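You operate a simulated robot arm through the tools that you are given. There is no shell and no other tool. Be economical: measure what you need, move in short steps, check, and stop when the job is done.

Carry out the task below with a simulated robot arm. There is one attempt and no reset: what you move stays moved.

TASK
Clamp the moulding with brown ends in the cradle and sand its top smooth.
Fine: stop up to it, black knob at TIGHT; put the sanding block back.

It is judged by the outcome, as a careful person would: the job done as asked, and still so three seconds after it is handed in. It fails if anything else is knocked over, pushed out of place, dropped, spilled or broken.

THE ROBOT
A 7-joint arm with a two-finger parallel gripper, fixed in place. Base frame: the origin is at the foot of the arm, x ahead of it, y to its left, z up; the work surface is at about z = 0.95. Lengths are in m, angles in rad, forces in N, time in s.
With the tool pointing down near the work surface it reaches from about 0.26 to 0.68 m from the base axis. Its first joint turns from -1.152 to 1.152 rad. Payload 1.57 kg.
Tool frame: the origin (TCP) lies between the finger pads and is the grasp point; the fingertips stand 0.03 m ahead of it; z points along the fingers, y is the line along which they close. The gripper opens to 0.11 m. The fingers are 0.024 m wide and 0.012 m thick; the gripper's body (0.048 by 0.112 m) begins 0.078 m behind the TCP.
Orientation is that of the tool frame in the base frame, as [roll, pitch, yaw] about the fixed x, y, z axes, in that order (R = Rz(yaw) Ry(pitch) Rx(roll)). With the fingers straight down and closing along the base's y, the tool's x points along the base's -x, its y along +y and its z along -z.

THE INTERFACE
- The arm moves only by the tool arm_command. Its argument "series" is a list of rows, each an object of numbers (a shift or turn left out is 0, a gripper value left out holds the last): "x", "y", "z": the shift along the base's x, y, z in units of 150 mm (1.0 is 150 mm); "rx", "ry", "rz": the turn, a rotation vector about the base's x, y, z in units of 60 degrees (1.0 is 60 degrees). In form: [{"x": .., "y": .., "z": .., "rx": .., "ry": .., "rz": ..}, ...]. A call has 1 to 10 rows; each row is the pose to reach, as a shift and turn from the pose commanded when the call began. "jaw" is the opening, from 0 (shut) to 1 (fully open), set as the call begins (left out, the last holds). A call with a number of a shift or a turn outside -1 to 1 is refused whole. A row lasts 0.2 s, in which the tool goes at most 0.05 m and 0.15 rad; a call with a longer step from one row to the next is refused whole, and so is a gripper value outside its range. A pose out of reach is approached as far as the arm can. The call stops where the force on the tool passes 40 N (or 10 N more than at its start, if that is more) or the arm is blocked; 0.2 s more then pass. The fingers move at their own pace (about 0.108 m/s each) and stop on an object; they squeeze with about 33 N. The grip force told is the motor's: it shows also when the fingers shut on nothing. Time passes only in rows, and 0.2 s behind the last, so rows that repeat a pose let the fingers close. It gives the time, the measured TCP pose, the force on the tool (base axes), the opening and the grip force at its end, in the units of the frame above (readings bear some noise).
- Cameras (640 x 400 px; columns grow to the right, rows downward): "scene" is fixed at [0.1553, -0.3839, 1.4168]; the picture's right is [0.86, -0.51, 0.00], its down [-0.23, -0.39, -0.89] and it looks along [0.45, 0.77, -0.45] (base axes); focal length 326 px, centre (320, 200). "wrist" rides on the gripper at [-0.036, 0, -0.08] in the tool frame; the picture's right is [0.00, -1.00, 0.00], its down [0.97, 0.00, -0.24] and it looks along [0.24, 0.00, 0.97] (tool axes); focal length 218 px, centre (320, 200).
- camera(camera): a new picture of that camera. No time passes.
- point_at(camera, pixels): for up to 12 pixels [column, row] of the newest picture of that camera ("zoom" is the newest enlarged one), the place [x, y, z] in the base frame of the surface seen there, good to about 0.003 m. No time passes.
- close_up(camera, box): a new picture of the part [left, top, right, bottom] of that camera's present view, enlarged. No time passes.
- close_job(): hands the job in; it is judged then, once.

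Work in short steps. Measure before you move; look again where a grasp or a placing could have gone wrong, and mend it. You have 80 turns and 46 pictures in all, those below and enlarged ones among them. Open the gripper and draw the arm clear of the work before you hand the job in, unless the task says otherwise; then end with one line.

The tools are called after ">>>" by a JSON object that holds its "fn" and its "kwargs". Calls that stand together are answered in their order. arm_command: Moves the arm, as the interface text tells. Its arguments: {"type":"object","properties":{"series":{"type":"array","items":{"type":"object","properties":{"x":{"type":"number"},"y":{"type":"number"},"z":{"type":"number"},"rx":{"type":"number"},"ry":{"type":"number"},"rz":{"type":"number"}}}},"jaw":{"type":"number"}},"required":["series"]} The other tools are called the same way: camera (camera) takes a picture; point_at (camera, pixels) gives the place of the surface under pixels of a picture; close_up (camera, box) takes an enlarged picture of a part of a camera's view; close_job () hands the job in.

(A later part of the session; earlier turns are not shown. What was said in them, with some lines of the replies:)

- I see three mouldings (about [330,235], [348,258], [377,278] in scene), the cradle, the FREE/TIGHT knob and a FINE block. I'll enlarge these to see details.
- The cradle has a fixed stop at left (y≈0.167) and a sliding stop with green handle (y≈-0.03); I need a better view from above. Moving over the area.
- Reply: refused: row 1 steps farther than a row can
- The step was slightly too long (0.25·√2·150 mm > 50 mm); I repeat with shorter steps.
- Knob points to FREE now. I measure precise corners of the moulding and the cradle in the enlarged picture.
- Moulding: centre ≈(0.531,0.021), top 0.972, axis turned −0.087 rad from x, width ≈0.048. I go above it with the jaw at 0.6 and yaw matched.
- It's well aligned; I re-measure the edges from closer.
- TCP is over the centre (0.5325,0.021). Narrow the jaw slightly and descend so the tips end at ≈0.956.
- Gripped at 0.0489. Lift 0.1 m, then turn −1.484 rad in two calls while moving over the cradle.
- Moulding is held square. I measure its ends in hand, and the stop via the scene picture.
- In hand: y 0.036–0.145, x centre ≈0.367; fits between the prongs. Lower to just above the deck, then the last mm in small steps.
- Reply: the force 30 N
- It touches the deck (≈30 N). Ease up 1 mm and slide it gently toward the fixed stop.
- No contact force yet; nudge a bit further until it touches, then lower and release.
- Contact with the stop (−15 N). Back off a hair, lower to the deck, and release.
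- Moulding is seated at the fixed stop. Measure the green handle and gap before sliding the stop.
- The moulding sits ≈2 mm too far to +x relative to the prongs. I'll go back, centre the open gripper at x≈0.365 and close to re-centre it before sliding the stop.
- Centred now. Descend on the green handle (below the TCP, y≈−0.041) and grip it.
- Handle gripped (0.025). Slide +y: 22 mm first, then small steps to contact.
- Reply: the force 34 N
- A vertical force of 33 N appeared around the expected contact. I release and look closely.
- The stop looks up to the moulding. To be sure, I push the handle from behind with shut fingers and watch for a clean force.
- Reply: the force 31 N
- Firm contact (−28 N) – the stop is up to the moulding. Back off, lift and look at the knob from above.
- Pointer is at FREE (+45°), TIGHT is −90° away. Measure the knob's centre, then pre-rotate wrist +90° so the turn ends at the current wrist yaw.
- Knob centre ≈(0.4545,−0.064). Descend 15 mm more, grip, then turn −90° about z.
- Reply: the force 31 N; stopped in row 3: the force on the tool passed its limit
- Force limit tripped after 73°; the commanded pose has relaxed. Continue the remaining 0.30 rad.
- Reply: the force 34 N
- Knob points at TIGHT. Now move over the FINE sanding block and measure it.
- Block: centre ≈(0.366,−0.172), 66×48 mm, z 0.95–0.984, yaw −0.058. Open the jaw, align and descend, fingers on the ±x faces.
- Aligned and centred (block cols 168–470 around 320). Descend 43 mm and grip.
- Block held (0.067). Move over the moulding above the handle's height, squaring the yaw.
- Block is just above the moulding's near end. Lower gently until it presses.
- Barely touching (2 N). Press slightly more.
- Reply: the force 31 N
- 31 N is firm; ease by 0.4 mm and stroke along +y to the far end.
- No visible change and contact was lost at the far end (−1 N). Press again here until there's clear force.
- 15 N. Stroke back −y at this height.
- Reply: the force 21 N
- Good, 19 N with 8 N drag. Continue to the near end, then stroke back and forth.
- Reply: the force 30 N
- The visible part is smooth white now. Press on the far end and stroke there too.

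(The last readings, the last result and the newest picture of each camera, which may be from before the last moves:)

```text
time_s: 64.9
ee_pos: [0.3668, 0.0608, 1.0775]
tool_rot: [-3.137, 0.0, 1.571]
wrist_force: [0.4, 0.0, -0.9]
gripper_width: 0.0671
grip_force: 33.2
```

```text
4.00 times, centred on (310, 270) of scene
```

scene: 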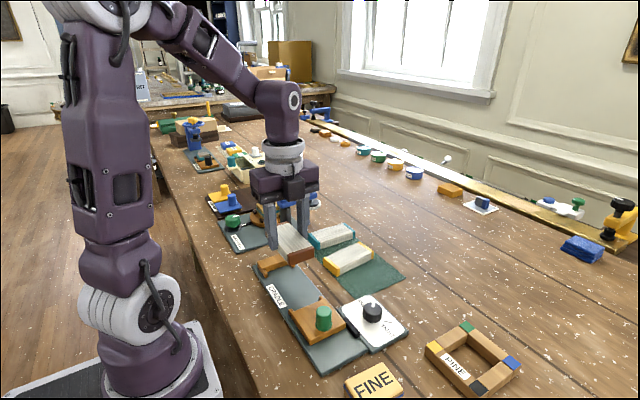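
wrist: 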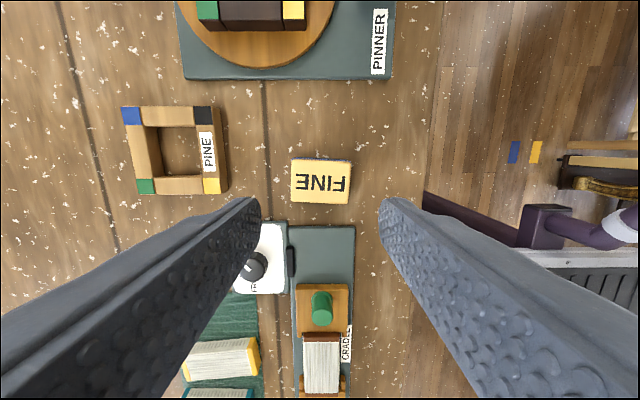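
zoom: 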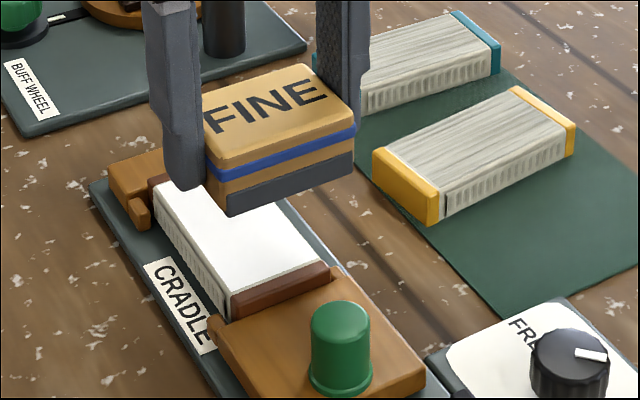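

Top appears smooth end to end. Travel back (handle cleared), and check the moulding with a picture on the way.

>>> {"fn": "arm_command", "kwargs": {"series": [{"y": -0.3, "rz": -0.03}, {"y": -0.6, "rz": -0.055}, {"y": -0.9, "rz": -0.055, "x": 0.008}, {"y": -0.9, "rz": -0.055, "x": 0.008}]}}

>>> {"fn": "arm_command", "kwargs": {"series": [{"y": -0.3}, {"y": -0.6}, {"y": -0.645}, {"y": -0.645}]}}

>>> {"fn": "close_up", "kwargs": {"camera": "scene", "box": [230, 220, 390, 320]}}

```text
time_s: 65.9
ee_pos: [0.3683, -0.0785, 1.0774]
tool_rot: [-3.139, 0.001, 1.514]
wrist_force: [-0.4, 0.2, -1.0]
gripper_width: 0.0671
grip_force: 32.8
```

```text
time_s: 66.9
ee_pos: [0.3674, -0.1726, 1.0768]
tool_rot: [-3.139, 0.0, 1.514]
wrist_force: [-0.2, 0.2, -0.3]
gripper_width: 0.0673
grip_force: 32.4
```

```text
4.00 times, centred on (310, 270) of scene
```

zoom: 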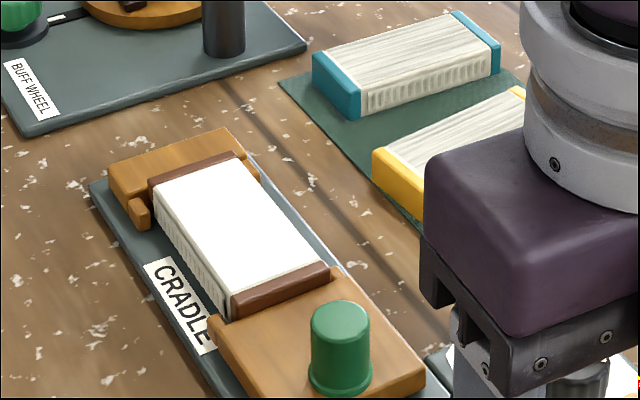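

All smooth and clamped. Lower the block onto its original place.

>>> {"fn": "arm_command", "kwargs": {"series": [{"z": -0.25, "y": 0.007}, {"z": -0.45, "y": 0.007}, {"z": -0.56, "y": 0.007}, {"z": -0.585, "y": 0.007}, {"z": -0.585, "y": 0.007}]}}

>>> {"fn": "arm_command", "kwargs": {"series": [{"z": -0.005}, {"z": -0.01}, {"z": -0.01}]}}

```text
time_s: 68.1
ee_pos: [0.367, -0.1715, 0.9903]
tool_rot: [-3.138, -0.001, 1.513]
wrist_force: [0.2, 0.3, -1.1]
gripper_width: 0.0674
grip_force: 32.8
```

```text
time_s: 68.9
ee_pos: [0.3658, -0.1713, 0.9876]
tool_rot: [-3.138, 0.0, 1.513]
wrist_force: [0.7, -0.3, -1.1]
gripper_width: 0.0669
grip_force: 32.9
```

>>> {"fn": "arm_command", "kwargs": {"series": [{"z": -0.004}, {"z": -0.008}, {"z": -0.008}]}}

```text
time_s: 69.7
ee_pos: [0.3666, -0.1692, 0.9858]
tool_rot: [-3.14, 0.0, 1.512]
wrist_force: [0.6, 0.4, -0.3]
gripper_width: 0.0668
grip_force: 32.7
```

No contact yet (block slid up slightly in the grip while pressing); go down a little more.

>>> {"fn": "arm_command", "kwargs": {"series": [{"z": -0.006}, {"z": -0.012}, {"z": -0.012}]}}

```text
time_s: 70.5
ee_pos: [0.3659, -0.1698, 0.9859]
tool_rot: [-3.139, 0.002, 1.514]
wrist_force: [-2.4, 4.6, 31.9]
gripper_width: 0.0671
grip_force: 33.0
```

It rests on the table (32 N). Ease up slightly, release, and withdraw upward.

>>> {"fn": "arm_command", "kwargs": {"series": [{"z": 0.007}, {"z": 0.007}]}}

>>> {"fn": "arm_command", "kwargs": {"series": [{}, {}, {"z": 0.2}, {"z": 0.5}, {"z": 0.8}, {"z": 1.0}, {"z": 1.0}], "jaw": 0.85}}

>>> {"fn": "camera", "kwargs": {"camera": "wrist"}}

>>> {"fn": "arm_command", "kwargs": {"series": [{"z": 0.25}, {"z": 0.5}, {"z": 0.8}, {"z": 0.8, "y": 0.3}, {"z": 0.8, "y": 0.6}, {"z": 0.8, "y": 0.6}]}}

>>> {"fn": "camera", "kwargs": {"camera": "scene"}}

>>> {"fn": "close_up", "kwargs": {"camera": "scene", "box": [240, 240, 496, 400]}}

```text
time_s: 71.1
ee_pos: [0.3661, -0.1713, 0.9854]
tool_rot: [-3.137, 0.0, 1.514]
wrist_force: [0.5, -1.6, 4.7]
gripper_width: 0.0669
grip_force: 32.8
```

```text
time_s: 72.7
ee_pos: [0.3677, -0.1728, 1.1339]
tool_rot: [-3.14, 0.001, 1.514]
wrist_force: [-0.5, -0.1, 0.1]
gripper_width: 0.0932
grip_force: 0.0
```

```text
11 pictures are left
```

wrist: 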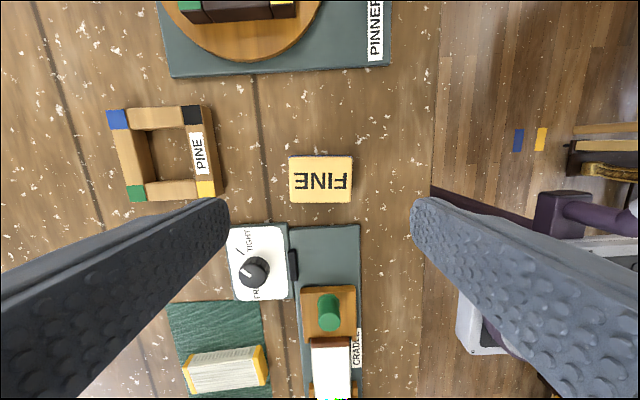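

```text
time_s: 74.1
ee_pos: [0.3675, -0.0813, 1.2551]
tool_rot: [-3.137, 0.0, 1.512]
wrist_force: [-0.3, -0.2, 0.6]
gripper_width: 0.0933
grip_force: 0.0
```

```text
10 pictures are left
```

scene: 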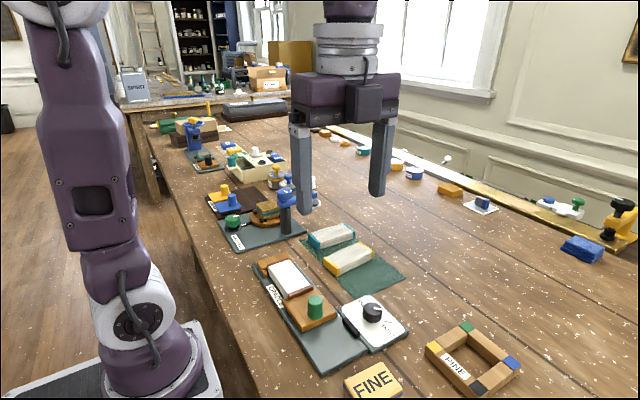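

```text
2.50 times, centred on (368, 320) of scene
```

zoom: 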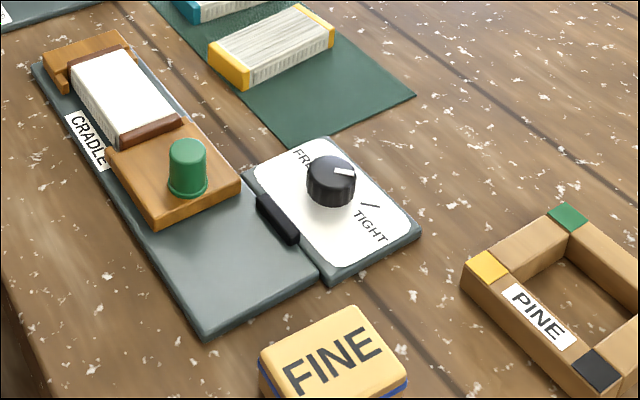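

Everything looks in place; one last check of the knob's pointer from above.

>>> {"fn": "close_up", "kwargs": {"camera": "wrist", "box": [200, 140, 360, 240]}}

```text
4.00 times, centred on (280, 190) of wrist
```

zoom: 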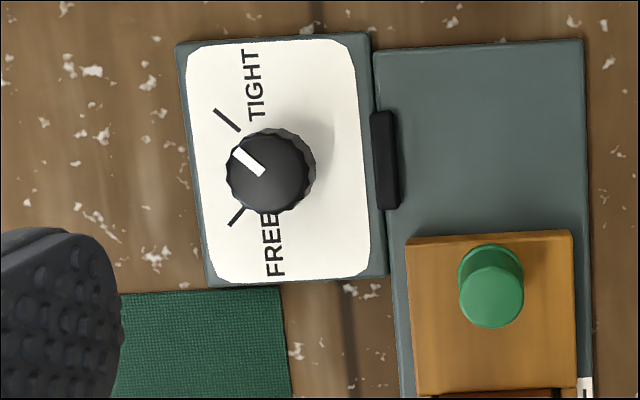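

The pointer is parallel to the TIGHT tick, the top is sanded and the block is back. Handing in.

>>> {"fn": "close_job", "kwargs": {}}

```text
The job is handed in.
```

The brown-ended moulding is clamped in the cradle with the stop up to it and the black knob at TIGHT. Its top is sanded smooth from end to end with the FINE block, which is back in its place. The job is handed in.
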